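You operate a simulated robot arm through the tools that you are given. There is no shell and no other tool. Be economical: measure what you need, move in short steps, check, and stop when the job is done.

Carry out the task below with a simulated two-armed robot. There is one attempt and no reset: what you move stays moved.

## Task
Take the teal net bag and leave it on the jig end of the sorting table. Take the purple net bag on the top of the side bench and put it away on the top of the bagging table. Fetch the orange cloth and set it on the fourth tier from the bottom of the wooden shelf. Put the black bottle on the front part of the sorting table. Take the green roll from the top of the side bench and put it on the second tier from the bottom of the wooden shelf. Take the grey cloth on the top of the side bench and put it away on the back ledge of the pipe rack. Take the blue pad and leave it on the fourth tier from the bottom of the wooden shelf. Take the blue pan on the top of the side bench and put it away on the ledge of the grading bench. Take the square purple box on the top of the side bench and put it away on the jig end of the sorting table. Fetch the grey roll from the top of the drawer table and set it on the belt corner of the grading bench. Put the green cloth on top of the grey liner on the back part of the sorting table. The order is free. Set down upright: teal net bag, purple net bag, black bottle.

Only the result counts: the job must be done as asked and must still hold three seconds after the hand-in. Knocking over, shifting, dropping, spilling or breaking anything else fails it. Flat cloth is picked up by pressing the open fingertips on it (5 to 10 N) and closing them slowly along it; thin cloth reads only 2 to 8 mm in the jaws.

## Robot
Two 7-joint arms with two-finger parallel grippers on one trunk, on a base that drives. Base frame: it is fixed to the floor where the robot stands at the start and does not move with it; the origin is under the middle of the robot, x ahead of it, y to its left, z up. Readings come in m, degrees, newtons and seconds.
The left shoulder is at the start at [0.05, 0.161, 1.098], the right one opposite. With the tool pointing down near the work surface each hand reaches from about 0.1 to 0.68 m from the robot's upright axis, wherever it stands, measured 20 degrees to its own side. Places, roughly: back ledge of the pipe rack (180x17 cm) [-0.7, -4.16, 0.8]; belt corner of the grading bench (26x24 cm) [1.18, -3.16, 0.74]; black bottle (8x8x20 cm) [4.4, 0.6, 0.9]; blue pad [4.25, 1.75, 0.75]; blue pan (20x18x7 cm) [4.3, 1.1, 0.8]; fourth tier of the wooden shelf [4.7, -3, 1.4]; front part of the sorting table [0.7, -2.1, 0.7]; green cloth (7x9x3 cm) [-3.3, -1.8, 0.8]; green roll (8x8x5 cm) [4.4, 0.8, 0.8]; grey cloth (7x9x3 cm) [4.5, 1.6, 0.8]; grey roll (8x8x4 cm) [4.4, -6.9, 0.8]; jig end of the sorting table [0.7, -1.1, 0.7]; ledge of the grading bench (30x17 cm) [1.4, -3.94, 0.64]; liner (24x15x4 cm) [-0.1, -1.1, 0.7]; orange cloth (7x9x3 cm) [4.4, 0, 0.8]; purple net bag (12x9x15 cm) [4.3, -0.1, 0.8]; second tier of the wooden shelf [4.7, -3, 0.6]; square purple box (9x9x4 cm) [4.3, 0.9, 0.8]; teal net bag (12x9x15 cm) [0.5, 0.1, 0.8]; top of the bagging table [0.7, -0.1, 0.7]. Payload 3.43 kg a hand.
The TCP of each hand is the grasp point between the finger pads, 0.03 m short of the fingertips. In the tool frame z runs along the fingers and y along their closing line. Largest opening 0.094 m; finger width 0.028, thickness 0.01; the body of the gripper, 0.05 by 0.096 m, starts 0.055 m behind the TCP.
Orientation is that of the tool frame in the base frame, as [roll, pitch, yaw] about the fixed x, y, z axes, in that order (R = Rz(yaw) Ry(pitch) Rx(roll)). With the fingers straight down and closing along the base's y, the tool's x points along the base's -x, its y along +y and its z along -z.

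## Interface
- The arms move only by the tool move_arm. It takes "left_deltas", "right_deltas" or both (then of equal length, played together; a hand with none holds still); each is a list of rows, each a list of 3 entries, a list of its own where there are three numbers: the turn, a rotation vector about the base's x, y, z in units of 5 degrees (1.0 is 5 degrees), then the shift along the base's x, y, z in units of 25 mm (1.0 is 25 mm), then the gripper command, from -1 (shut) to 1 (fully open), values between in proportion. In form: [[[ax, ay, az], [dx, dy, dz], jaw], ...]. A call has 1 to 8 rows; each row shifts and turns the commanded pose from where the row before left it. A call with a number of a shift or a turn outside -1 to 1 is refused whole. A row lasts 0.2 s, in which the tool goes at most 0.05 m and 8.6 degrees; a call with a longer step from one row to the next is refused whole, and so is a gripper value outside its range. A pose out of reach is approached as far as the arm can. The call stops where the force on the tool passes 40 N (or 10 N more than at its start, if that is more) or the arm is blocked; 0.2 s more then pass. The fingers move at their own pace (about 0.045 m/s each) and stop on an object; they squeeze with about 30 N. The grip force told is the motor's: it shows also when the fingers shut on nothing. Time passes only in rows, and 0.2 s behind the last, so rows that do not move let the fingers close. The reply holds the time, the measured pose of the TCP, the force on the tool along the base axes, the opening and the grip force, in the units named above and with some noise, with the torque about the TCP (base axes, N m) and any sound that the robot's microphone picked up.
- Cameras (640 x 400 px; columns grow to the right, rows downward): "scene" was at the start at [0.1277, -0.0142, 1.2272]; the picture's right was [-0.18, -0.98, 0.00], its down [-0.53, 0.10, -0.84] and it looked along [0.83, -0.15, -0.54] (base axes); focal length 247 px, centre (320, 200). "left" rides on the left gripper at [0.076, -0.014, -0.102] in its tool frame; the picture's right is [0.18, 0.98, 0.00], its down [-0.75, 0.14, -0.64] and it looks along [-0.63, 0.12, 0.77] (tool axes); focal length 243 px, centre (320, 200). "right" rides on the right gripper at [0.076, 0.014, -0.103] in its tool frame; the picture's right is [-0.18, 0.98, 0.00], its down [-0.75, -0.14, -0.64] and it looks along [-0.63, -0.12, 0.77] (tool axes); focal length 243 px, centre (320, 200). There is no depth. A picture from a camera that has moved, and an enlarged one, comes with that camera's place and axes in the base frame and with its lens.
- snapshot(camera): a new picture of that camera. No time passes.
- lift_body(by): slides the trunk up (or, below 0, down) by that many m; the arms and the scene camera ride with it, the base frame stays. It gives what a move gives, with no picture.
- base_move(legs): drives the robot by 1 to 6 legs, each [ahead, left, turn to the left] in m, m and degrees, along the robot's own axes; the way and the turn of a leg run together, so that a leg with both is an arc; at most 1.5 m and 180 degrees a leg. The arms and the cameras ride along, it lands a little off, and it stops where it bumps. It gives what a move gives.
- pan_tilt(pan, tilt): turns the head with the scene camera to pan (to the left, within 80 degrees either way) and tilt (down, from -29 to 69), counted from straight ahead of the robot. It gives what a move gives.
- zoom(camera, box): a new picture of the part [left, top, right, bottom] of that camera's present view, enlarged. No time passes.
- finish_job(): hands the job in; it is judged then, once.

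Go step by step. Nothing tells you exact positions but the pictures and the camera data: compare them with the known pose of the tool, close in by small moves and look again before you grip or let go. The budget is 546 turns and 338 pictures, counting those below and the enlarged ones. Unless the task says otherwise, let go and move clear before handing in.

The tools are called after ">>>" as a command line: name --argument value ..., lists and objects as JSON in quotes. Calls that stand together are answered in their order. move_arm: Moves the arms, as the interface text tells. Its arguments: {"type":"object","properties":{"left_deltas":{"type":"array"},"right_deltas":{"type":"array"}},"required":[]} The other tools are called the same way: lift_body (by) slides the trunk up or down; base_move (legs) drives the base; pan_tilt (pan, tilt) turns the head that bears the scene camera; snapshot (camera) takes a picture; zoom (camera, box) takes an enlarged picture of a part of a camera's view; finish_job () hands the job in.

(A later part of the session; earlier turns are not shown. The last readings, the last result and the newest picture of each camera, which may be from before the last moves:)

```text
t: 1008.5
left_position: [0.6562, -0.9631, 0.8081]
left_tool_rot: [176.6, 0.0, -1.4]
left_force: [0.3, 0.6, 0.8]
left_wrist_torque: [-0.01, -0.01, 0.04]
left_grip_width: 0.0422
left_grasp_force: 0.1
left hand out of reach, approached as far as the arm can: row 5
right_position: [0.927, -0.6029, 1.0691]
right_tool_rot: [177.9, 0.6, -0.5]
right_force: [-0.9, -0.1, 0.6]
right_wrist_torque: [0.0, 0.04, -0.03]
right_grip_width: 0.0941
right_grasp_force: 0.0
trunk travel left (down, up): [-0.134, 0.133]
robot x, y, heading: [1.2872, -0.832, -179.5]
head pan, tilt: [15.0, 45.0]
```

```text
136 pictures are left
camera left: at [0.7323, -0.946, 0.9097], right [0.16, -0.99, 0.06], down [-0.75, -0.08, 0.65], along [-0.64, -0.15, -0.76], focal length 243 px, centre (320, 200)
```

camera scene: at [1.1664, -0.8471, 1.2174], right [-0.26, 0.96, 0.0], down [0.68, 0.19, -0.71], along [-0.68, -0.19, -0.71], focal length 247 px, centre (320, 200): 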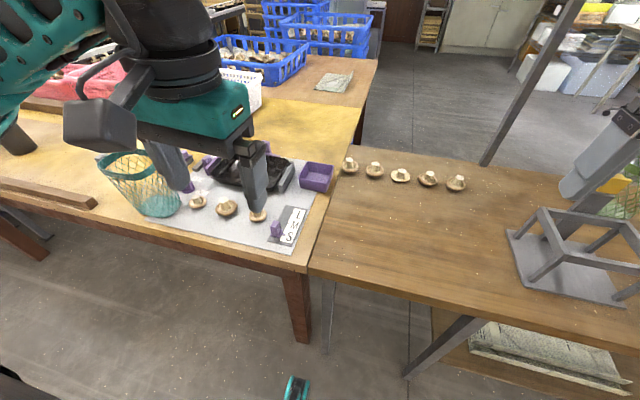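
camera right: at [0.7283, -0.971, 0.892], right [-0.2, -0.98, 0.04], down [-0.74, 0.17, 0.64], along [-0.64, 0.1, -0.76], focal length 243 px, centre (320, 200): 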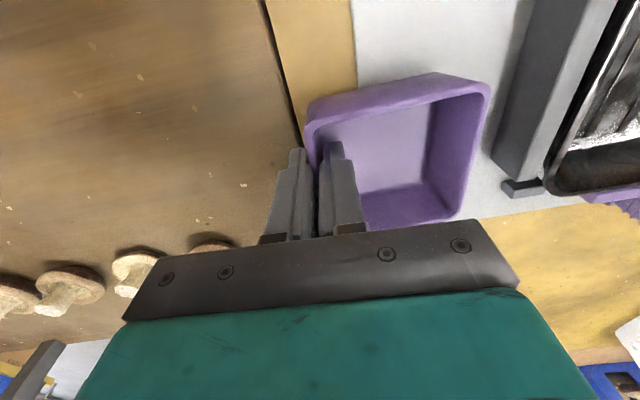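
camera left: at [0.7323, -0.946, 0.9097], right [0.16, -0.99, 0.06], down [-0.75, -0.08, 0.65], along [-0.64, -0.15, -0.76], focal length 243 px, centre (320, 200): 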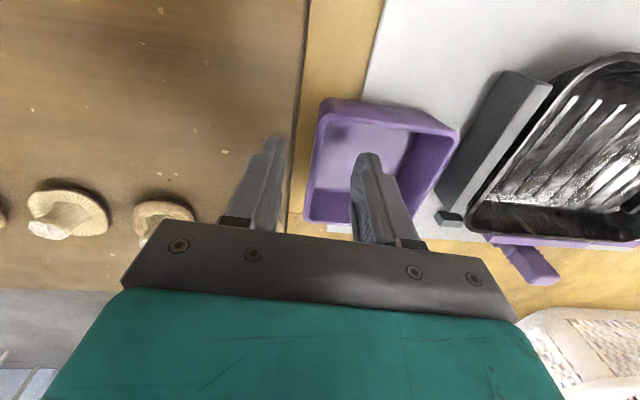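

I'm at the reach limit. Raise, bring the base 7 cm closer, and retry.

>>> move_arm --left_deltas '[[[0, 0, 0], [0, 0, 1], -0.1], [[0, 0, 0], [0.5, 0, 1], -0.1], [[0, 0, 0], [0.5, 0, 1], -0.1]]'

>>> base_move --legs '[[0.07, 0, -0.3]]'

>>> snapshot --camera "left"

```text
t: 1009.3
left_position: [0.6816, -0.9633, 0.8826]
left_tool_rot: [176.5, 0.1, -1.4]
left_force: [0.4, -0.8, -0.2]
left_wrist_torque: [0.01, -0.01, 0.0]
left_grip_width: 0.0421
left_grasp_force: 0.0
right_position: [0.9269, -0.6022, 1.0686]
right_tool_rot: [177.8, 0.6, -0.4]
right_force: [0.2, -0.1, 0.0]
right_wrist_torque: [-0.02, 0.03, 0.04]
right_grip_width: 0.0939
right_grasp_force: 0.0
trunk travel left (down, up): [-0.134, 0.133]
robot x, y, heading: [1.2854, -0.8267, -179.7]
head pan, tilt: [15.0, 45.0]
```

```text
t: 1010.3
left_position: [0.6093, -0.9596, 0.8818]
left_tool_rot: [176.5, 0.1, -1.8]
left_force: [0.7, -0.4, -0.3]
left_wrist_torque: [-0.03, 0.01, 0.0]
left_grip_width: 0.0426
left_grasp_force: 0.0
right_position: [0.8582, -0.5996, 1.0684]
right_tool_rot: [177.9, 0.4, -0.8]
right_force: [-0.3, -1.1, 0.0]
right_wrist_torque: [0.0, -0.02, -0.04]
right_grip_width: 0.094
right_grasp_force: 0.2
trunk travel left (down, up): [-0.134, 0.133]
robot x, y, heading: [1.21, -0.8258, 180.1]
head pan, tilt: [15.0, 45.0]
```

```text
135 pictures are left
camera left: at [0.6857, -0.9416, 0.9833], right [0.15, -0.99, 0.06], down [-0.76, -0.08, 0.65], along [-0.64, -0.14, -0.76], focal length 243 px, centre (320, 200)
```

left: 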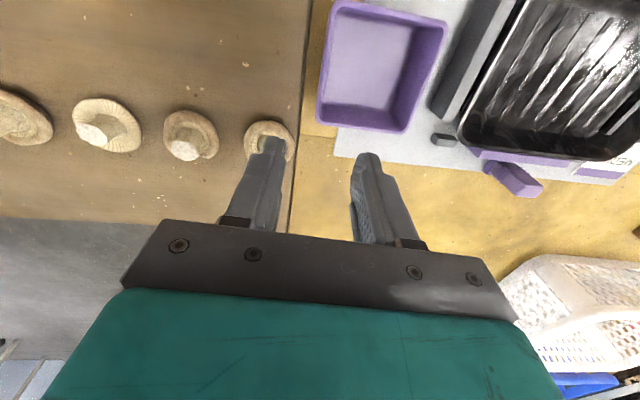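

>>> move_arm --left_deltas '[[[0, 0, 0], [0.8, 0, -0.2], -0.1], [[0, 0, 0], [0.6, 0, -0.8], -0.1], [[0, 0, 0], [0, 0, -0.9], -0.1], [[0, 0, 0], [0, 0, -0.9], -0.1], [[0, 0, 0], [0, 0, -0.8], -0.1], [[0, 0, 0], [0, 0, -0.2], -0.1]]'

>>> snapshot --camera "left"

```text
t: 1011.7
left_position: [0.6432, -0.9588, 0.7859]
left_tool_rot: [176.5, 0.1, -1.8]
left_force: [-0.1, 0.0, 0.8]
left_wrist_torque: [-0.01, -0.02, -0.01]
left_grip_width: 0.0424
left_grasp_force: 0.0
right_position: [0.8587, -0.6004, 1.0692]
right_tool_rot: [177.9, 0.5, -0.8]
right_force: [0.8, 0.3, 0.0]
right_wrist_torque: [0.0, 0.03, -0.05]
right_grip_width: 0.0939
right_grasp_force: 0.0
trunk travel left (down, up): [-0.134, 0.133]
robot x, y, heading: [1.2128, -0.8257, 180.0]
head pan, tilt: [15.0, 45.0]
```

```text
134 pictures are left
camera left: at [0.7202, -0.9416, 0.8867], right [0.15, -0.99, 0.06], down [-0.76, -0.08, 0.65], along [-0.64, -0.14, -0.76], focal length 243 px, centre (320, 200)
```

left: 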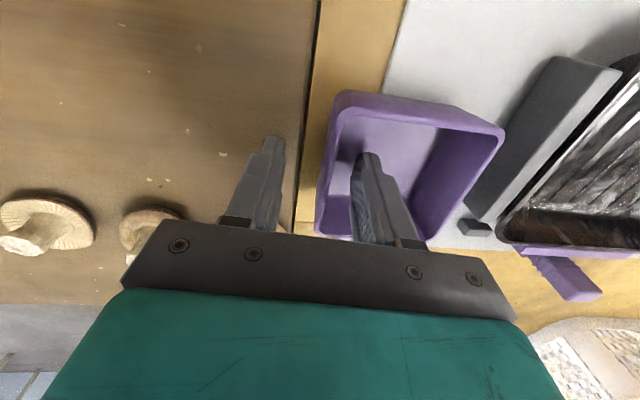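

Straddling the wall. Close, lift 1 cm, carry 4 cm back, and lower.

>>> move_arm --left_deltas '[[[0, 0, 0], [0, 0, 0], -0.6], [[0, 0, 0], [0, 0, 0], -1], [[0, 0, 0], [0, 0, 0], -1], [[0, 0, 0], [0, 0, 0.4], -1], [[0, 0, 0], [-0.8, 0, 0.1], -1], [[0, 0, 0], [-0.8, 0, 0], -1], [[0, 0, 0], [0, 0, -0.2], -1], [[0, 0, 0], [0, 0, -0.2], -1]]'

>>> snapshot --camera "left"

>>> zoom --camera "scene" --box '[160, 90, 400, 260]'

```text
t: 1013.5
left_position: [0.6038, -0.9578, 0.7898]
left_tool_rot: [176.6, 0.2, -1.8]
left_force: [-0.2, 1.0, 0.1]
left_wrist_torque: [-0.02, -0.02, -0.01]
left_grip_width: 0.0074
left_grasp_force: 30.1
right_position: [0.8584, -0.5999, 1.0689]
right_tool_rot: [178.0, 0.6, -0.8]
right_force: [0.2, -0.1, 0.1]
right_wrist_torque: [0.02, 0.0, 0.0]
right_grip_width: 0.0938
right_grasp_force: 0.1
trunk travel left (down, up): [-0.134, 0.133]
robot x, y, heading: [1.2119, -0.8305, 179.9]
head pan, tilt: [15.0, 45.0]
```

```text
133 pictures are left
camera left: at [0.6815, -0.9416, 0.8915], right [0.15, -0.99, 0.06], down [-0.76, -0.08, 0.65], along [-0.64, -0.14, -0.76], focal length 243 px, centre (320, 200)
```

left: 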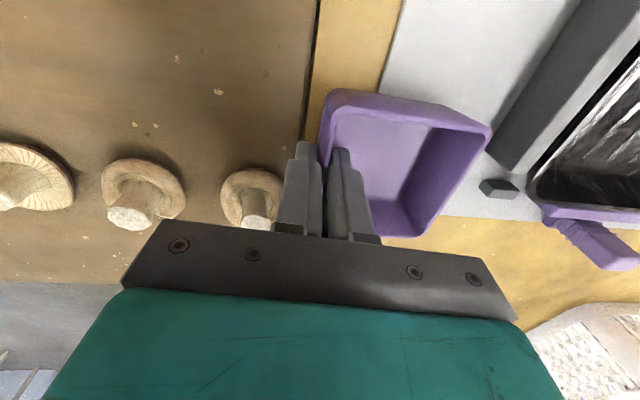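

```text
2.35 times, centred on (280, 175) of scene
camera zoom: at [1.0959, -0.8464, 1.2174], right [-0.26, 0.97, 0.0], down [0.68, 0.18, -0.71], along [-0.68, -0.18, -0.71], focal length 582 px, centre (414, 259)
```

zoom: 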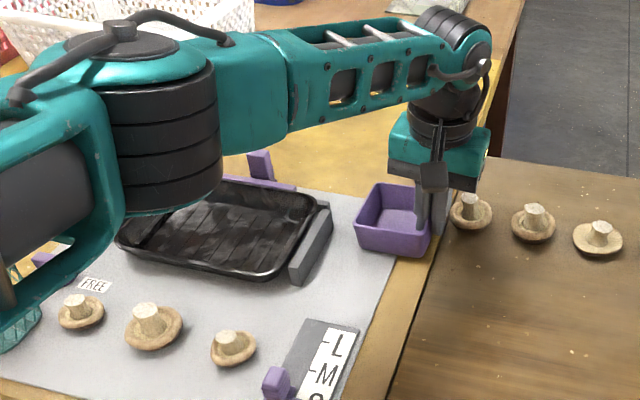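

>>> move_arm --left_deltas '[[[0, 0, 0], [0, 0, -0.2], -1], [[0, 0, 0], [0, 0, -0.1], -1]]'

>>> move_arm --left_deltas '[[[0, 0, 0], [0, 0, 0.04], -0.85], [[0, 0, 0], [0, 0, 0], -0.65], [[0, 0, 0], [0, 0, 0], -0.6], [[0, 0, 0], [0, 0, 0.5], -0.6], [[0, 0, 0], [0, 0, 0.8], -0.6], [[0, 0, 0], [0, 0, 1], -0.6], [[0, 0, 0], [0, 0, 1], -0.6], [[0, 0, 0], [0.5, 0, 1], 0]]'

>>> move_arm --left_deltas '[[[0, 0, 1], [1, 0, 1], 1], [[0, 0, 1], [1, 0, 1], 1], [[0, 0, 1], [1, 0, 1], 1], [[0, 0, 1], [1, 0, 0], 1], [[0, 0, 1], [1, 0, 0], 1], [[0, 0, 1], [1, 0, 0], 1], [[0, 0, 1], [1, 0, 0], 1], [[0, 0, 1], [1, 0, 0], 1]]'

>>> snapshot --camera "scene"

```text
t: 1014.1
left_position: [0.6049, -0.9588, 0.7852]
left_tool_rot: [176.6, 0.2, -1.8]
left_force: [1.0, 1.9, 9.1]
left_wrist_torque: [-0.19, -0.35, 0.12]
left_grip_width: 0.007
left_grasp_force: 30.3
right_position: [0.8588, -0.5991, 1.0681]
right_tool_rot: [177.9, 0.7, -0.8]
right_force: [0.2, 0.2, 0.6]
right_wrist_torque: [0.03, -0.03, 0.02]
right_grip_width: 0.0938
right_grasp_force: 0.0
trunk travel left (down, up): [-0.134, 0.133]
robot x, y, heading: [1.212, -0.8313, 179.9]
head pan, tilt: [15.0, 45.0]
```

```text
t: 1015.9
left_position: [0.6166, -0.9583, 0.8914]
left_tool_rot: [176.4, 0.0, -1.8]
left_force: [0.2, -0.5, -0.5]
left_wrist_torque: [0.0, 0.0, 0.03]
left_grip_width: 0.047
left_grasp_force: 0.0
right_position: [0.8594, -0.5994, 1.0684]
right_tool_rot: [177.8, 0.7, -0.8]
right_force: [-0.3, -0.2, 0.1]
right_wrist_torque: [-0.04, -0.01, 0.03]
right_grip_width: 0.0939
right_grasp_force: 0.0
trunk travel left (down, up): [-0.134, 0.133]
robot x, y, heading: [1.2175, -0.8291, 179.7]
head pan, tilt: [15.0, 45.0]
```

```text
t: 1017.7
left_position: [0.8183, -0.9585, 0.9675]
left_tool_rot: [176.6, 0.1, 38.3]
left_force: [-1.1, 0.1, 0.0]
left_wrist_torque: [-0.01, -0.01, -0.02]
left_grip_width: 0.094
left_grasp_force: 0.1
right_position: [0.8585, -0.6002, 1.0695]
right_tool_rot: [177.9, 0.6, -0.8]
right_force: [0.2, -0.2, 0.3]
right_wrist_torque: [-0.01, -0.02, 0.02]
right_grip_width: 0.0939
right_grasp_force: 0.1
trunk travel left (down, up): [-0.134, 0.133]
robot x, y, heading: [1.2159, -0.8271, 180.1]
head pan, tilt: [15.0, 45.0]
```

```text
131 pictures are left
camera scene: at [1.096, -0.8466, 1.2174], right [-0.26, 0.97, 0.0], down [0.68, 0.18, -0.71], along [-0.68, -0.18, -0.71], focal length 247 px, centre (320, 200)
```

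scene: 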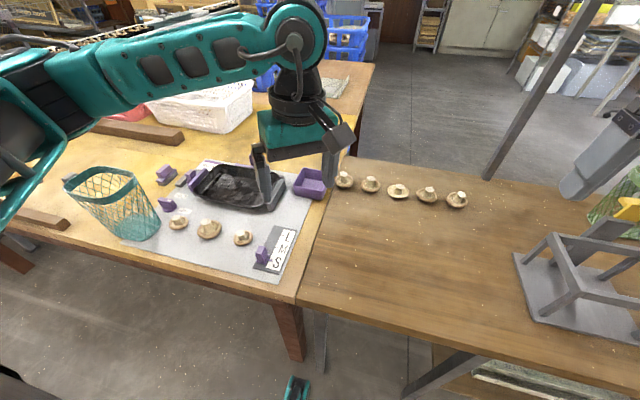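

Box moved back. Continue rotating the left hand to close along x and go to the bag.

>>> move_arm --left_deltas '[[[0, 0, 1], [1, 0, 0.5], 1], [[0, 0, 1], [1, 0, 0.5], 1], [[0, 0, 1], [1, 0, 0.5], 1], [[0, 0, 1], [0, 0, 0], 1], [[0, 0, 1], [0, 0, 0], 1], [[0, 0, 1], [0, 0, 0], 1], [[0, 0, 1], [0, 0, 0], 1], [[0, 0, 1], [0, 0, 0], 1]]'

>>> base_move --legs '[[-0.25, 0, 0], [0, 0.37, 0], [0.08, 0, 0]]'

>>> snapshot --camera "left"

>>> snapshot --camera "scene"

```text
t: 1019.5
left_position: [0.8911, -0.9594, 1.004]
left_tool_rot: [176.6, 0.0, 78.5]
left_force: [-0.4, 1.3, 0.3]
left_wrist_torque: [0.01, -0.04, -0.02]
left_grip_width: 0.0941
left_grasp_force: 0.0
right_position: [0.8576, -0.5998, 1.0687]
right_tool_rot: [177.9, 0.7, -0.8]
right_force: [0.1, -1.0, 0.3]
right_wrist_torque: [-0.03, -0.01, -0.03]
right_grip_width: 0.0941
right_grasp_force: 0.1
trunk travel left (down, up): [-0.134, 0.133]
robot x, y, heading: [1.2135, -0.8268, 179.9]
head pan, tilt: [15.0, 45.0]
```

```text
t: 1025.3
left_position: [1.0514, -1.3173, 1.004]
left_tool_rot: [176.6, 0.1, 78.1]
left_force: [0.6, 0.3, -0.5]
left_wrist_torque: [0.04, -0.01, 0.03]
left_grip_width: 0.0942
left_grasp_force: 0.0
right_position: [1.0182, -0.958, 1.0681]
right_tool_rot: [177.8, 0.5, -0.9]
right_force: [-0.9, -0.2, -1.1]
right_wrist_torque: [0.0, -0.03, -0.03]
right_grip_width: 0.0937
right_grasp_force: 0.0
trunk travel left (down, up): [-0.134, 0.133]
robot x, y, heading: [1.3761, -1.1892, 179.9]
head pan, tilt: [15.0, 45.0]
```

```text
130 pictures are left
camera left: at [1.0466, -1.2397, 1.1046], right [1.0, -0.02, 0.06], down [-0.06, -0.76, 0.65], along [0.03, -0.65, -0.76], focal length 243 px, centre (320, 200)
```

left: 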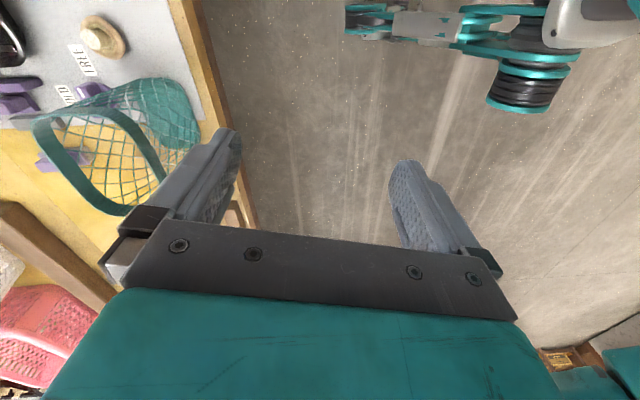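

```text
129 pictures are left
camera scene: at [1.2554, -1.2058, 1.2172], right [-0.26, 0.97, 0.0], down [0.68, 0.18, -0.71], along [-0.68, -0.18, -0.71], focal length 247 px, centre (320, 200)
```

scene: 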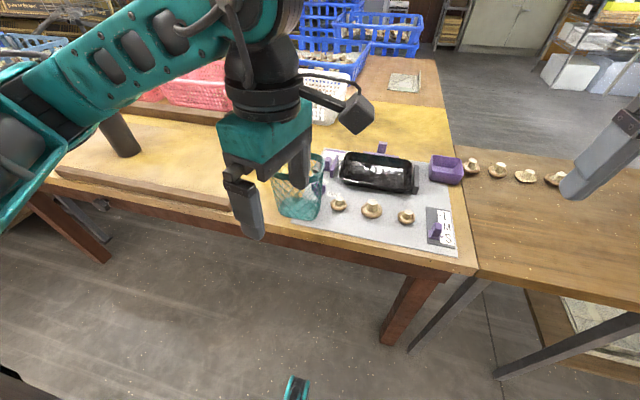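

>>> move_arm --left_deltas '[[[0, 0, 1], [-1, -0.4, 0], 1], [[0, 0, 1], [-1, -0.4, 0], 1], [[0, 0, 0.4], [-1, -0.4, 0], 1], [[0, 0, 0], [-1, -0.4, 0], 1], [[0, 0, 0], [-1, -0.3, -0.4], 1], [[0, 0, 0], [-1, -0.2, -0.6], 1], [[0, 0, 0], [-0.8, 0, -0.6], 1]]'

>>> snapshot --camera "left"

>>> zoom --camera "scene" --box '[200, 90, 480, 270]'

```text
t: 1026.9
left_position: [0.8815, -1.3693, 0.9626]
left_tool_rot: [176.6, 0.1, 90.1]
left_force: [-0.3, -1.0, -0.9]
left_wrist_torque: [0.02, 0.0, -0.01]
left_grip_width: 0.0941
left_grasp_force: 0.0
right_position: [1.0181, -0.96, 1.0685]
right_tool_rot: [177.9, 0.6, -0.8]
right_force: [0.0, -0.7, -0.3]
right_wrist_torque: [0.05, 0.0, 0.0]
right_grip_width: 0.0939
right_grasp_force: 0.1
trunk travel left (down, up): [-0.134, 0.133]
robot x, y, heading: [1.3728, -1.1896, 180.0]
head pan, tilt: [15.0, 45.0]
```

```text
128 pictures are left
camera left: at [0.8616, -1.2942, 1.0639], right [0.98, 0.19, 0.06], down [0.1, -0.75, 0.65], along [0.17, -0.63, -0.76], focal length 243 px, centre (320, 200)
```

left: 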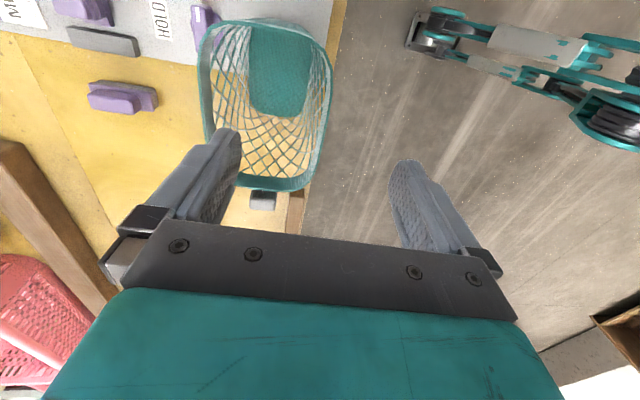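

```text
2.22 times, centred on (340, 180) of scene
camera zoom: at [1.2559, -1.2058, 1.2173], right [-0.26, 0.97, 0.0], down [0.68, 0.18, -0.71], along [-0.68, -0.18, -0.71], focal length 549 px, centre (276, 244)
```

zoom: 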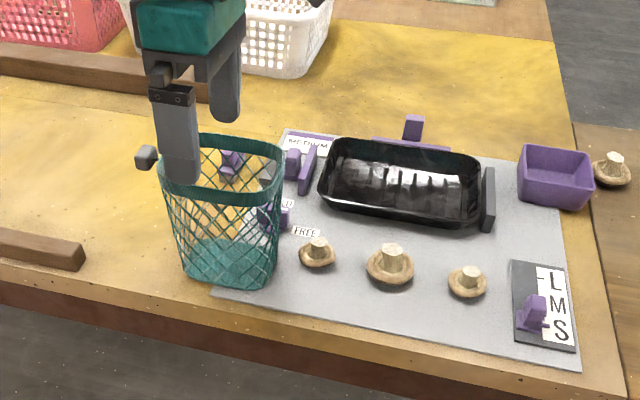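

>>> move_arm --left_deltas '[[[0, 0, 0], [0.25, 0, -0.7], 1], [[0, 0, 0], [0, 0, -0.8], 1], [[0, 0, 0], [0, 0, -0.8], 1], [[0, 0, 0], [0, 0, -0.7], 1], [[0, 0, 0], [0, 0, 0], 0.4], [[0, 0, 0], [0, 0, 0], -0.3], [[0, 0, 0], [0, 0, 0], -1], [[0, 0, 0], [0, 0, 0], -1]]'

>>> move_arm --left_deltas '[[[0, 0, 0], [0, 0, 0], -1], [[0, 0, 0], [0, 0, 0.4], -1], [[0, 0, 0], [0, 0, 0.6], -1], [[0, 0, 0], [0, 0, 0.8], -1], [[0, 0, 0], [0, 0, 0.8], -1], [[0, 0, 0], [0, 0, 0.8], -1], [[0, 0, 0], [0, 0, 0.8], -1]]'

>>> snapshot --camera "scene"

```text
t: 1028.7
left_position: [0.8875, -1.3701, 0.8883]
left_tool_rot: [176.6, 0.1, 90.1]
left_force: [-0.8, -0.2, 1.8]
left_wrist_torque: [0.03, 0.08, -0.03]
left_grip_width: 0.0099
left_grasp_force: 3.1
right_position: [1.018, -0.9596, 1.0687]
right_tool_rot: [177.9, 0.6, -1.0]
right_force: [0.3, 0.0, -0.7]
right_wrist_torque: [-0.01, 0.01, 0.03]
right_grip_width: 0.0941
right_grasp_force: 0.0
trunk travel left (down, up): [-0.134, 0.133]
robot x, y, heading: [1.3744, -1.1877, 180.0]
head pan, tilt: [15.0, 45.0]
```

```text
t: 1030.3
left_position: [0.8877, -1.371, 0.994]
left_tool_rot: [176.5, 0.0, 90.1]
left_force: [0.6, -0.3, 0.2]
left_wrist_torque: [-0.01, -0.02, 0.0]
left_grip_width: 0.0077
left_grasp_force: 30.1
right_position: [1.0176, -0.9595, 1.0694]
right_tool_rot: [178.0, 0.6, -0.9]
right_force: [-0.1, -0.6, 0.1]
right_wrist_torque: [0.01, 0.01, -0.01]
right_grip_width: 0.0939
right_grasp_force: 0.1
trunk travel left (down, up): [-0.134, 0.133]
robot x, y, heading: [1.376, -1.1863, 179.8]
head pan, tilt: [15.0, 45.0]
```

```text
126 pictures are left
camera scene: at [1.2561, -1.2058, 1.2173], right [-0.26, 0.97, 0.0], down [0.68, 0.18, -0.71], along [-0.68, -0.18, -0.71], focal length 247 px, centre (320, 200)
```

scene: 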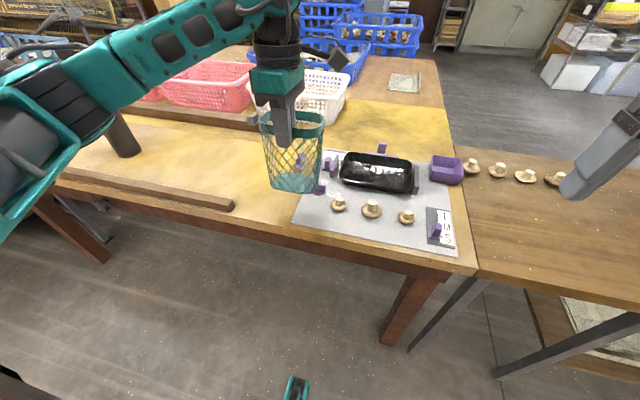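

Bag lifted. Carry it with the base to the strip between box and label.

>>> base_move --legs '[[-0.15, 0, 0], [0, -0.365, 0], [0.27, 0, 0]]'

>>> snapshot --camera "scene"

>>> snapshot --camera "left"

```text
t: 1036.5
left_position: [0.771, -1.0129, 0.9949]
left_tool_rot: [176.5, 0.0, 90.4]
left_force: [0.0, 0.1, -0.7]
left_wrist_torque: [0.01, -0.02, 0.0]
left_grip_width: 0.0077
left_grasp_force: 29.5
right_position: [0.8996, -0.6013, 1.0687]
right_tool_rot: [177.9, 0.6, -0.6]
right_force: [0.5, -0.3, -0.4]
right_wrist_torque: [-0.01, -0.02, -0.02]
right_grip_width: 0.0942
right_grasp_force: 0.0
trunk travel left (down, up): [-0.134, 0.133]
robot x, y, heading: [1.2563, -0.8271, -179.8]
head pan, tilt: [15.0, 45.0]
```

```text
125 pictures are left
camera scene: at [1.1381, -0.847, 1.2173], right [-0.26, 0.97, 0.0], down [0.68, 0.18, -0.71], along [-0.68, -0.18, -0.71], focal length 247 px, centre (320, 200)
```

scene: 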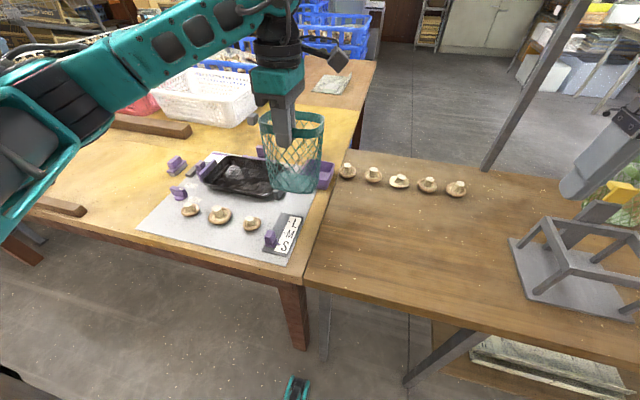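

```text
124 pictures are left
camera left: at [0.7494, -0.9379, 1.0953], right [0.98, 0.19, 0.06], down [0.11, -0.75, 0.65], along [0.17, -0.63, -0.76], focal length 243 px, centre (320, 200)
```

left: 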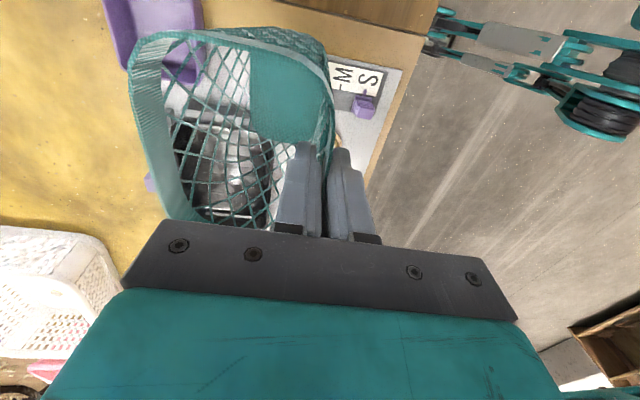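

>>> move_arm --left_deltas '[[[0, 0, 0], [-0.4, 0.12, 0], -1], [[0, 0, 0], [-0.4, 0.12, 0], -1], [[0, 0, 0], [0, 0, -0.8], -1], [[0, 0, 0], [0, 0, -0.8], -1], [[0, 0, 0], [0, 0, -0.8], -1]]'

>>> pan_tilt --pan 20 --tilt 50

>>> zoom --camera "scene" --box '[200, 60, 440, 240]'

```text
t: 1037.7
left_position: [0.7519, -1.0068, 0.9345]
left_tool_rot: [176.5, 0.1, 90.4]
left_force: [-0.9, 0.0, -0.8]
left_wrist_torque: [0.02, -0.04, 0.01]
left_grip_width: 0.0076
left_grasp_force: 29.9
right_position: [0.8985, -0.6005, 1.0687]
right_tool_rot: [177.8, 0.6, -0.6]
right_force: [-0.7, 0.2, -0.2]
right_wrist_torque: [-0.02, 0.01, -0.02]
right_grip_width: 0.0938
right_grasp_force: 0.1
trunk travel left (down, up): [-0.134, 0.133]
robot x, y, heading: [1.2587, -0.826, -180.0]
head pan, tilt: [15.0, 45.0]
```

```text
t: 1038.4
left_position: [0.7517, -1.007, 0.9337]
left_tool_rot: [176.4, 0.1, 90.5]
left_force: [0.6, 0.2, -0.6]
left_wrist_torque: [0.0, 0.02, 0.07]
left_grip_width: 0.0076
left_grasp_force: 30.4
right_position: [0.8997, -0.6009, 1.0695]
right_tool_rot: [177.8, 0.6, -0.6]
right_force: [-0.4, 0.0, -0.6]
right_wrist_torque: [0.03, -0.02, -0.01]
right_grip_width: 0.094
right_grasp_force: 0.0
trunk travel left (down, up): [-0.134, 0.133]
robot x, y, heading: [1.2572, -0.8265, -180.1]
head pan, tilt: [20.0, 50.0]
```

```text
2.22 times, centred on (320, 150) of scene
camera zoom: at [1.1447, -0.8522, 1.2105], right [-0.34, 0.94, 0.0], down [0.72, 0.26, -0.64], along [-0.6, -0.22, -0.77], focal length 549 px, centre (320, 311)
```

zoom: 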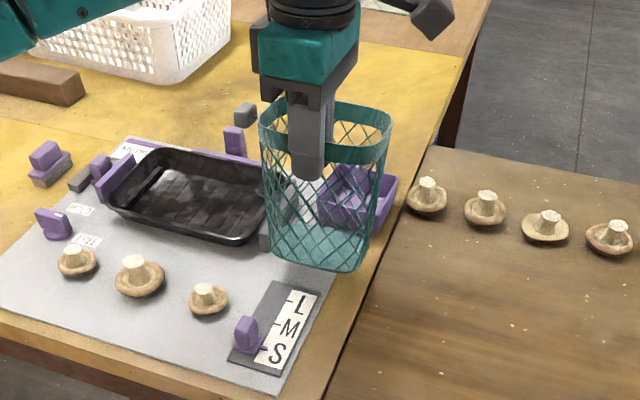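

Shift 1 cm each toward the clear centre, then lower finely.

>>> move_arm --left_deltas '[[[0, 0, 0], [-0.3, -0.4, 0], -1], [[0, 0, 0], [0, 0, -0.5], -1], [[0, 0, 0], [0, 0, -0.4], -1]]'

>>> zoom --camera "scene" --box '[240, 90, 400, 210]'

>>> snapshot --camera "left"

```text
t: 1039.2
left_position: [0.7425, -1.016, 0.9112]
left_tool_rot: [176.5, 0.0, 90.4]
left_force: [-0.7, 0.9, -1.2]
left_wrist_torque: [0.03, 0.02, 0.02]
left_grip_width: 0.0076
left_grasp_force: 30.1
right_position: [0.8995, -0.6012, 1.0694]
right_tool_rot: [177.9, 0.6, -0.6]
right_force: [1.0, -0.4, -0.4]
right_wrist_torque: [-0.02, -0.01, -0.02]
right_grip_width: 0.0942
right_grasp_force: 0.1
trunk travel left (down, up): [-0.134, 0.133]
robot x, y, heading: [1.2558, -0.8273, -179.9]
head pan, tilt: [20.0, 50.0]
```

```text
3.33 times, centred on (320, 150) of scene
camera zoom: at [1.1447, -0.8523, 1.2104], right [-0.34, 0.94, 0.0], down [0.72, 0.26, -0.64], along [-0.6, -0.22, -0.77], focal length 824 px, centre (320, 367)
```

zoom: 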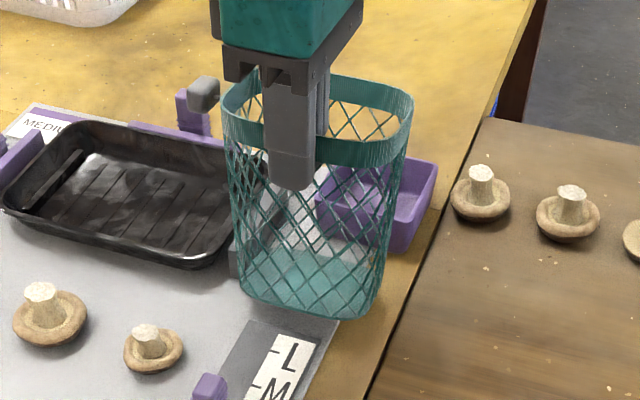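

```text
121 pictures are left
camera left: at [0.7223, -0.9416, 1.0125], right [0.98, 0.19, 0.06], down [0.11, -0.75, 0.65], along [0.17, -0.63, -0.76], focal length 243 px, centre (320, 200)
```

left: 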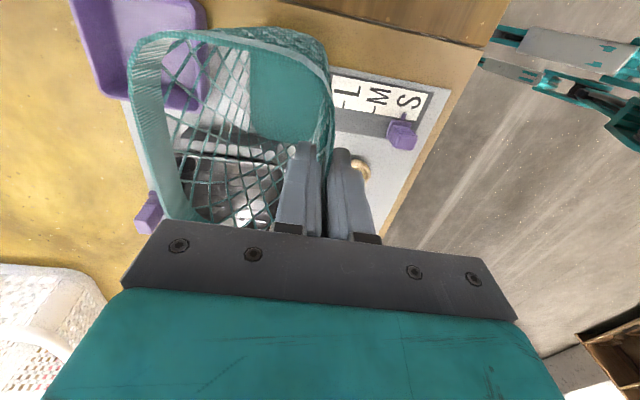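

Bag bottom spans x≈0.685–0.762: shift 1.5 cm further back, then lower to contact.

>>> move_arm --left_deltas '[[[0, 0, 0], [-0.6, 0.15, 0], -1], [[0, 0, 0], [0, 0, -0.3], -1], [[0, 0, 0], [0, 0, -0.2], -1], [[0, 0, 0], [0, 0, -0.2], -1]]'

>>> zoom --camera "scene" --box '[240, 90, 400, 210]'

```text
t: 1040.2
left_position: [0.7293, -1.0112, 0.8971]
left_tool_rot: [176.7, 0.1, 90.4]
left_force: [3.8, 0.1, 11.0]
left_wrist_torque: [-0.24, -0.02, 0.13]
left_grip_width: 0.0077
left_grasp_force: 30.1
right_position: [0.901, -0.6005, 1.0702]
right_tool_rot: [177.9, 0.7, -0.5]
right_force: [-0.1, 0.4, 0.1]
right_wrist_torque: [-0.02, 0.05, 0.0]
right_grip_width: 0.0942
right_grasp_force: 0.2
trunk travel left (down, up): [-0.134, 0.133]
robot x, y, heading: [1.2611, -0.8278, -179.8]
head pan, tilt: [20.0, 50.0]
```

```text
3.33 times, centred on (320, 150) of scene
camera zoom: at [1.1461, -0.8519, 1.2109], right [-0.34, 0.94, 0.0], down [0.72, 0.26, -0.64], along [-0.6, -0.22, -0.77], focal length 824 px, centre (320, 367)
```

zoom: 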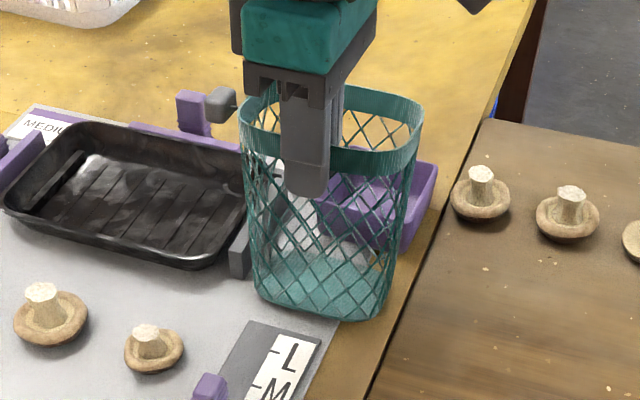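

The bag hangs slightly tilted so its rear edge touched first. Press a few mm more to square it, then release.

>>> move_arm --left_deltas '[[[0, 0, 0], [0, 0, -0.15], -1], [[0, 0, 0], [0, 0, -0.1], -1]]'

>>> move_arm --left_deltas '[[[0, 0, 0], [0, 0, 0.05], -0.8], [[0, 0, 0], [0, 0, 0], -0.5], [[0, 0, 0], [0, 0, 0], -0.1], [[0, 0, 0], [0, 0, 0], -0.1], [[0, 0, 0], [0, 0, 0], -0.1]]'

>>> zoom --camera "scene" --box '[240, 90, 400, 210]'

```text
t: 1040.8
left_position: [0.7316, -1.0134, 0.8937]
left_tool_rot: [177.0, -0.1, 90.3]
left_force: [15.0, -2.9, 37.2]
left_wrist_torque: [0.26, 0.1, -0.12]
left_grip_width: 0.0076
left_grasp_force: 29.9
right_position: [0.9037, -0.6016, 1.071]
right_tool_rot: [177.8, 0.8, -0.6]
right_force: [-0.6, 0.4, 0.6]
right_wrist_torque: [-0.01, 0.0, 0.03]
right_grip_width: 0.0939
right_grasp_force: 0.1
trunk travel left (down, up): [-0.134, 0.133]
robot x, y, heading: [1.2575, -0.824, -179.9]
head pan, tilt: [20.0, 50.0]
```

```text
t: 1042.0
left_position: [0.7286, -1.0142, 0.8898]
left_tool_rot: [176.5, 0.1, 90.4]
left_force: [0.6, -0.4, -0.6]
left_wrist_torque: [0.03, -0.03, 0.03]
left_grip_width: 0.0423
left_grasp_force: 0.1
right_position: [0.9008, -0.6017, 1.0685]
right_tool_rot: [177.9, 0.7, -0.6]
right_force: [0.1, -0.5, 0.4]
right_wrist_torque: [-0.01, 0.02, -0.01]
right_grip_width: 0.0941
right_grasp_force: 0.0
trunk travel left (down, up): [-0.134, 0.133]
robot x, y, heading: [1.2585, -0.8288, -179.7]
head pan, tilt: [20.0, 50.0]
```

```text
3.33 times, centred on (320, 150) of scene
camera zoom: at [1.1448, -0.8522, 1.2104], right [-0.34, 0.94, 0.0], down [0.72, 0.26, -0.64], along [-0.6, -0.22, -0.77], focal length 824 px, centre (320, 367)
```

zoom: 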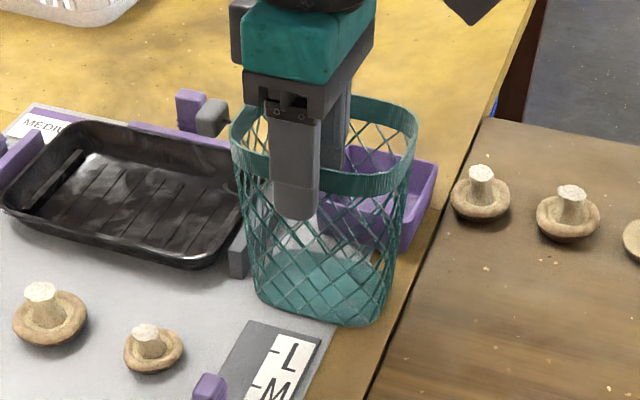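

Released and settled. Rise straight up and inspect.

>>> move_arm --left_deltas '[[[0, 0, 0], [0, 0, 0.4], -0.1], [[0, 0, 0], [0, 0, 0.6], -0.1], [[0, 0, 0], [0, 0, 1], -0.1], [[0, 0, 0], [0, 0, 1], -0.1], [[0, 0, 0], [0, 0, 1], -0.1], [[0, 0, 0], [0.5, 0, 1], -0.1], [[0, 0, 0], [1, 0, 0], 1], [[0, 0, 0], [1, 0, 0], 1]]'

>>> move_arm --left_deltas '[[[0, 0, 0], [1, 0, 0], 1], [[0, 0, 0], [1, 0, 0], 1], [[0, 0, 0], [1, 0, 0], 1], [[0, 0, 0], [1, 0, 0], 1]]'

>>> base_move --legs '[[-0.25, 0, 0]]'

>>> pan_tilt --pan 15 --tilt 35

>>> snapshot --camera "scene"

>>> zoom --camera "scene" --box '[200, 90, 420, 230]'

```text
t: 1043.8
left_position: [0.7923, -1.0145, 1.0128]
left_tool_rot: [176.5, 0.2, 90.5]
left_force: [0.6, -1.2, 0.0]
left_wrist_torque: [0.02, -0.03, -0.01]
left_grip_width: 0.0942
left_grasp_force: 0.9
right_position: [0.9006, -0.6018, 1.0697]
right_tool_rot: [177.9, 0.6, -0.5]
right_force: [-0.3, -0.1, 0.1]
right_wrist_torque: [-0.01, 0.0, 0.02]
right_grip_width: 0.0943
right_grasp_force: 0.1
trunk travel left (down, up): [-0.134, 0.133]
robot x, y, heading: [1.2571, -0.8223, -179.7]
head pan, tilt: [20.0, 50.0]
```

```text
t: 1044.8
left_position: [0.8926, -1.0131, 1.0149]
left_tool_rot: [176.5, 0.1, 90.4]
left_force: [-0.8, -0.3, -0.3]
left_wrist_torque: [0.0, 0.0, 0.03]
left_grip_width: 0.0941
left_grasp_force: 0.1
right_position: [0.9009, -0.6022, 1.0695]
right_tool_rot: [177.9, 0.6, -0.6]
right_force: [-0.4, 0.1, 0.3]
right_wrist_torque: [0.01, 0.02, -0.01]
right_grip_width: 0.094
right_grasp_force: 0.1
trunk travel left (down, up): [-0.134, 0.133]
robot x, y, heading: [1.2595, -0.8264, -179.9]
head pan, tilt: [20.0, 50.0]
```

```text
t: 1046.6
left_position: [1.145, -1.0128, 1.0152]
left_tool_rot: [176.6, 0.1, 90.4]
left_force: [0.3, 0.4, -1.4]
left_wrist_torque: [0.02, 0.04, 0.04]
left_grip_width: 0.094
left_grasp_force: 0.1
right_position: [1.1563, -0.6012, 1.0691]
right_tool_rot: [177.9, 0.7, -0.7]
right_force: [0.3, -0.5, 0.3]
right_wrist_torque: [0.03, 0.04, 0.03]
right_grip_width: 0.0942
right_grasp_force: 0.1
trunk travel left (down, up): [-0.134, 0.133]
robot x, y, heading: [1.5097, -0.8265, -179.7]
head pan, tilt: [20.0, 50.0]
```

```text
t: 1047.4
left_position: [1.145, -1.013, 1.0155]
left_tool_rot: [176.5, 0.1, 90.5]
left_force: [0.2, 1.1, -0.4]
left_wrist_torque: [-0.03, -0.02, 0.02]
left_grip_width: 0.0939
left_grasp_force: 0.1
right_position: [1.1543, -0.6011, 1.0686]
right_tool_rot: [177.9, 0.6, -0.6]
right_force: [-0.1, 0.1, -1.0]
right_wrist_torque: [0.0, 0.02, 0.02]
right_grip_width: 0.094
right_grasp_force: 0.0
trunk travel left (down, up): [-0.134, 0.133]
robot x, y, heading: [1.5135, -0.8293, -179.9]
head pan, tilt: [15.0, 35.0]
```

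```text
118 pictures are left
camera scene: at [1.3864, -0.8482, 1.2321], right [-0.26, 0.97, 0.0], down [0.55, 0.15, -0.82], along [-0.79, -0.21, -0.57], focal length 247 px, centre (320, 200)
```

scene: 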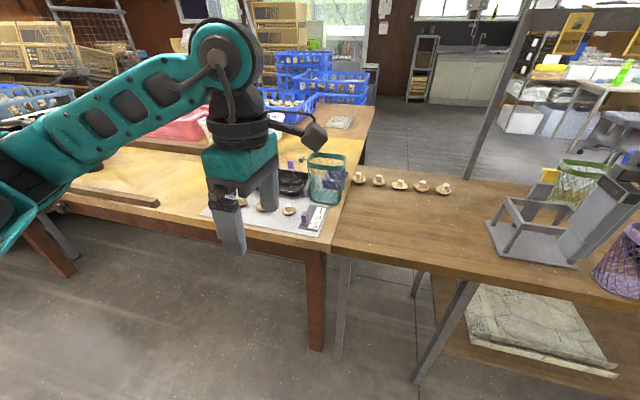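

```text
2.86 times, centred on (310, 160) of scene
camera zoom: at [1.3864, -0.8482, 1.2321], right [-0.26, 0.97, 0.0], down [0.55, 0.15, -0.82], along [-0.79, -0.21, -0.57], focal length 706 px, centre (349, 314)
```

zoom: 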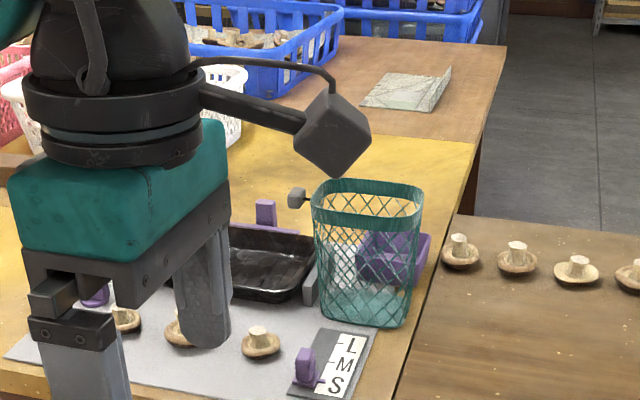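

The teal bag stands upright beside the box, well inside the jig end. Last item: the green cloth. Drive round the cart to the west side.

>>> base_move --legs '[[-0.3, 0, 0], [0, -1.45, 0], [0.8, -0.8, 0]]'

```text
t: 1068.9
left_position: [0.6759, 1.2652, 1.0158]
left_tool_rot: [176.5, 0.1, 89.1]
left_force: [0.8, 0.1, 0.0]
left_wrist_torque: [0.01, -0.01, 0.03]
left_grip_width: 0.094
left_grasp_force: 0.1
right_position: [0.6943, 1.6774, 1.0705]
right_tool_rot: [177.9, 0.6, -1.9]
right_force: [0.6, -0.4, -0.3]
right_wrist_torque: [-0.04, -0.03, 0.0]
right_grip_width: 0.0941
right_grasp_force: 0.0
trunk travel left (down, up): [-0.134, 0.133]
robot x, y, heading: [1.0479, 1.445, 178.6]
head pan, tilt: [15.0, 35.0]
```

>>> base_move --legs '[[0, 0, 1.4], [1.5, 0, 0], [0.46, 0.03, 0], [0, 1.0, 0]]'

>>> pan_tilt --pan 30 --tilt 15

>>> snapshot --camera "scene"

```text
t: 1087.8
left_position: [-1.2802, 0.2102, 1.0156]
left_tool_rot: [176.4, 0.1, 90.4]
left_force: [-0.7, -0.6, 0.1]
left_wrist_torque: [-0.02, -0.02, -0.02]
left_grip_width: 0.0936
left_grasp_force: 0.1
right_position: [-1.2699, 0.6243, 1.0703]
right_tool_rot: [177.9, 0.6, -0.6]
right_force: [0.5, 0.1, -0.3]
right_wrist_torque: [0.0, 0.02, -0.02]
right_grip_width: 0.0941
right_grasp_force: 0.1
trunk travel left (down, up): [-0.134, 0.133]
robot x, y, heading: [-0.9138, 0.3977, -179.8]
head pan, tilt: [15.0, 35.0]
```

```text
t: 1088.7
left_position: [-1.278, 0.2121, 1.0143]
left_tool_rot: [176.6, 0.1, 90.3]
left_force: [-0.2, 0.2, -0.1]
left_wrist_torque: [-0.03, -0.03, -0.02]
left_grip_width: 0.094
left_grasp_force: 0.1
right_position: [-1.2695, 0.6239, 1.0684]
right_tool_rot: [177.9, 0.6, -0.6]
right_force: [-0.9, -0.9, -0.7]
right_wrist_torque: [-0.01, -0.02, -0.01]
right_grip_width: 0.0938
right_grasp_force: 0.0
trunk travel left (down, up): [-0.134, 0.133]
robot x, y, heading: [-0.915, 0.403, -179.8]
head pan, tilt: [30.0, 15.0]
```

```text
116 pictures are left
camera scene: at [-1.0343, 0.353, 1.2641], right [-0.5, 0.87, 0.0], down [0.22, 0.13, -0.97], along [-0.84, -0.48, -0.26], focal length 247 px, centre (320, 200)
```

scene: 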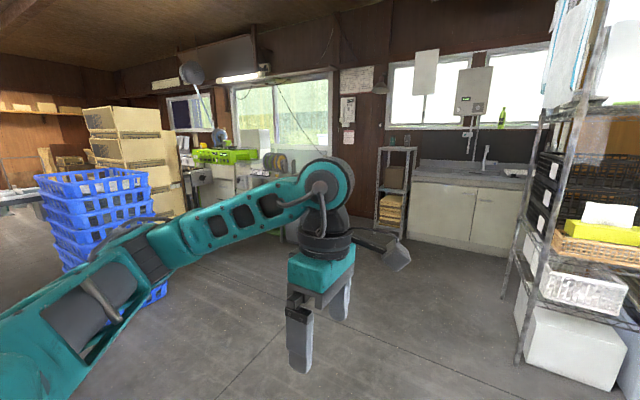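

The cloth should be on the counter near the window. Drive closer.

>>> base_move --legs '[[0.7, 0.7, 0], [0.7, 0.7, 0]]'

>>> pan_tilt --pan 15 --tilt 25

>>> snapshot --camera "scene"

```text
t: 1101.5
left_position: [-2.6449, -1.2238, 1.0155]
left_tool_rot: [176.6, 0.0, 91.8]
left_force: [0.4, -0.5, -0.3]
left_wrist_torque: [-0.02, -0.02, 0.02]
left_grip_width: 0.0939
left_grasp_force: 0.1
right_position: [-2.6465, -0.8114, 1.0685]
right_tool_rot: [177.9, 0.7, 0.9]
right_force: [0.0, 0.0, 0.2]
right_wrist_torque: [0.02, 0.01, 0.01]
right_grip_width: 0.0939
right_grasp_force: 0.1
trunk travel left (down, up): [-0.134, 0.133]
robot x, y, heading: [-2.2839, -1.0271, -178.6]
head pan, tilt: [30.0, 15.0]
```

```text
t: 1102.2
left_position: [-2.6438, -1.2229, 1.0147]
left_tool_rot: [176.6, 0.0, 91.9]
left_force: [-1.2, 0.4, -0.4]
left_wrist_torque: [0.0, 0.01, 0.01]
left_grip_width: 0.0938
left_grasp_force: 0.1
right_position: [-2.6466, -0.811, 1.0699]
right_tool_rot: [177.9, 0.7, 0.9]
right_force: [0.0, -0.8, 0.4]
right_wrist_torque: [0.01, -0.01, 0.03]
right_grip_width: 0.0941
right_grasp_force: 0.1
trunk travel left (down, up): [-0.134, 0.133]
robot x, y, heading: [-2.2852, -1.0282, -178.3]
head pan, tilt: [15.0, 25.0]
```

```text
115 pictures are left
camera scene: at [-2.4121, -1.0532, 1.248], right [-0.29, 0.96, 0.0], down [0.4, 0.12, -0.91], along [-0.87, -0.26, -0.42], focal length 247 px, centre (320, 200)
```

scene: 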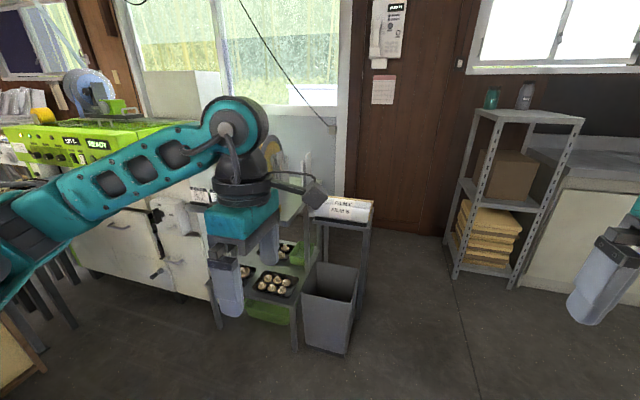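

The spot is behind my left hand; move that hand aside and look.

>>> move_arm --left_deltas '[[[0, 0, -1], [0.5, 1, 0.5], 1], [[0, 0, -1], [0.5, 1, 0.5], 1], [[0, 0, -1], [0.5, 1, 0.5], 1], [[0, 0, -1], [0.5, 1, 0.5], 1], [[0, 0, -1], [0, 0, 0], 1], [[0, 0, -1], [0, 0, 0], 1], [[0, 0, -1], [0, 0, 0], 1], [[0, 0, -1], [0, 0, 0], 1]]'

>>> pan_tilt --pan 35 --tilt 30

>>> snapshot --camera "scene"

```text
t: 1104.0
left_position: [-2.5941, -1.1234, 1.0654]
left_tool_rot: [176.6, 0.2, 51.8]
left_force: [0.9, 0.9, -0.2]
left_wrist_torque: [-0.02, 0.0, 0.02]
left_grip_width: 0.094
left_grasp_force: 0.0
right_position: [-2.6473, -0.8117, 1.0687]
right_tool_rot: [178.0, 0.6, 0.8]
right_force: [0.2, 0.2, -0.6]
right_wrist_torque: [-0.01, 0.01, 0.01]
right_grip_width: 0.0938
right_grasp_force: 0.0
trunk travel left (down, up): [-0.134, 0.133]
robot x, y, heading: [-2.2847, -1.0275, -178.2]
head pan, tilt: [15.0, 25.0]
```

```text
t: 1104.9
left_position: [-2.5936, -1.1234, 1.0648]
left_tool_rot: [176.6, 0.2, 51.9]
left_force: [-0.5, -0.2, -0.1]
left_wrist_torque: [-0.03, 0.0, 0.03]
left_grip_width: 0.0938
left_grasp_force: 0.0
right_position: [-2.646, -0.8112, 1.0691]
right_tool_rot: [177.9, 0.6, 0.9]
right_force: [0.8, 0.3, 0.0]
right_wrist_torque: [-0.01, -0.02, 0.0]
right_grip_width: 0.0938
right_grasp_force: 0.1
trunk travel left (down, up): [-0.134, 0.133]
robot x, y, heading: [-2.2856, -1.0279, -178.6]
head pan, tilt: [35.0, 30.0]
```

```text
114 pictures are left
camera scene: at [-2.3965, -1.0806, 1.24], right [-0.6, 0.8, 0.0], down [0.4, 0.3, -0.87], along [-0.7, -0.52, -0.5], focal length 247 px, centre (320, 200)
```

scene: 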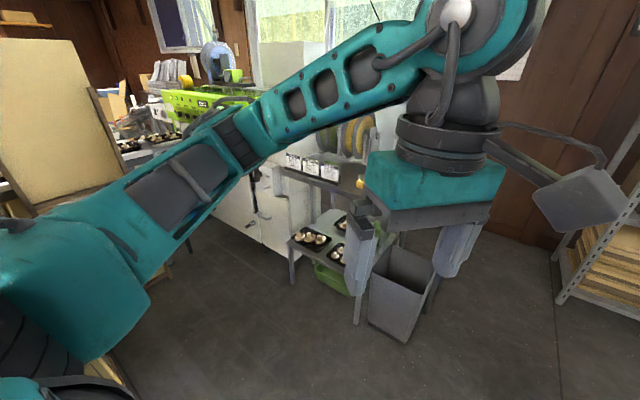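

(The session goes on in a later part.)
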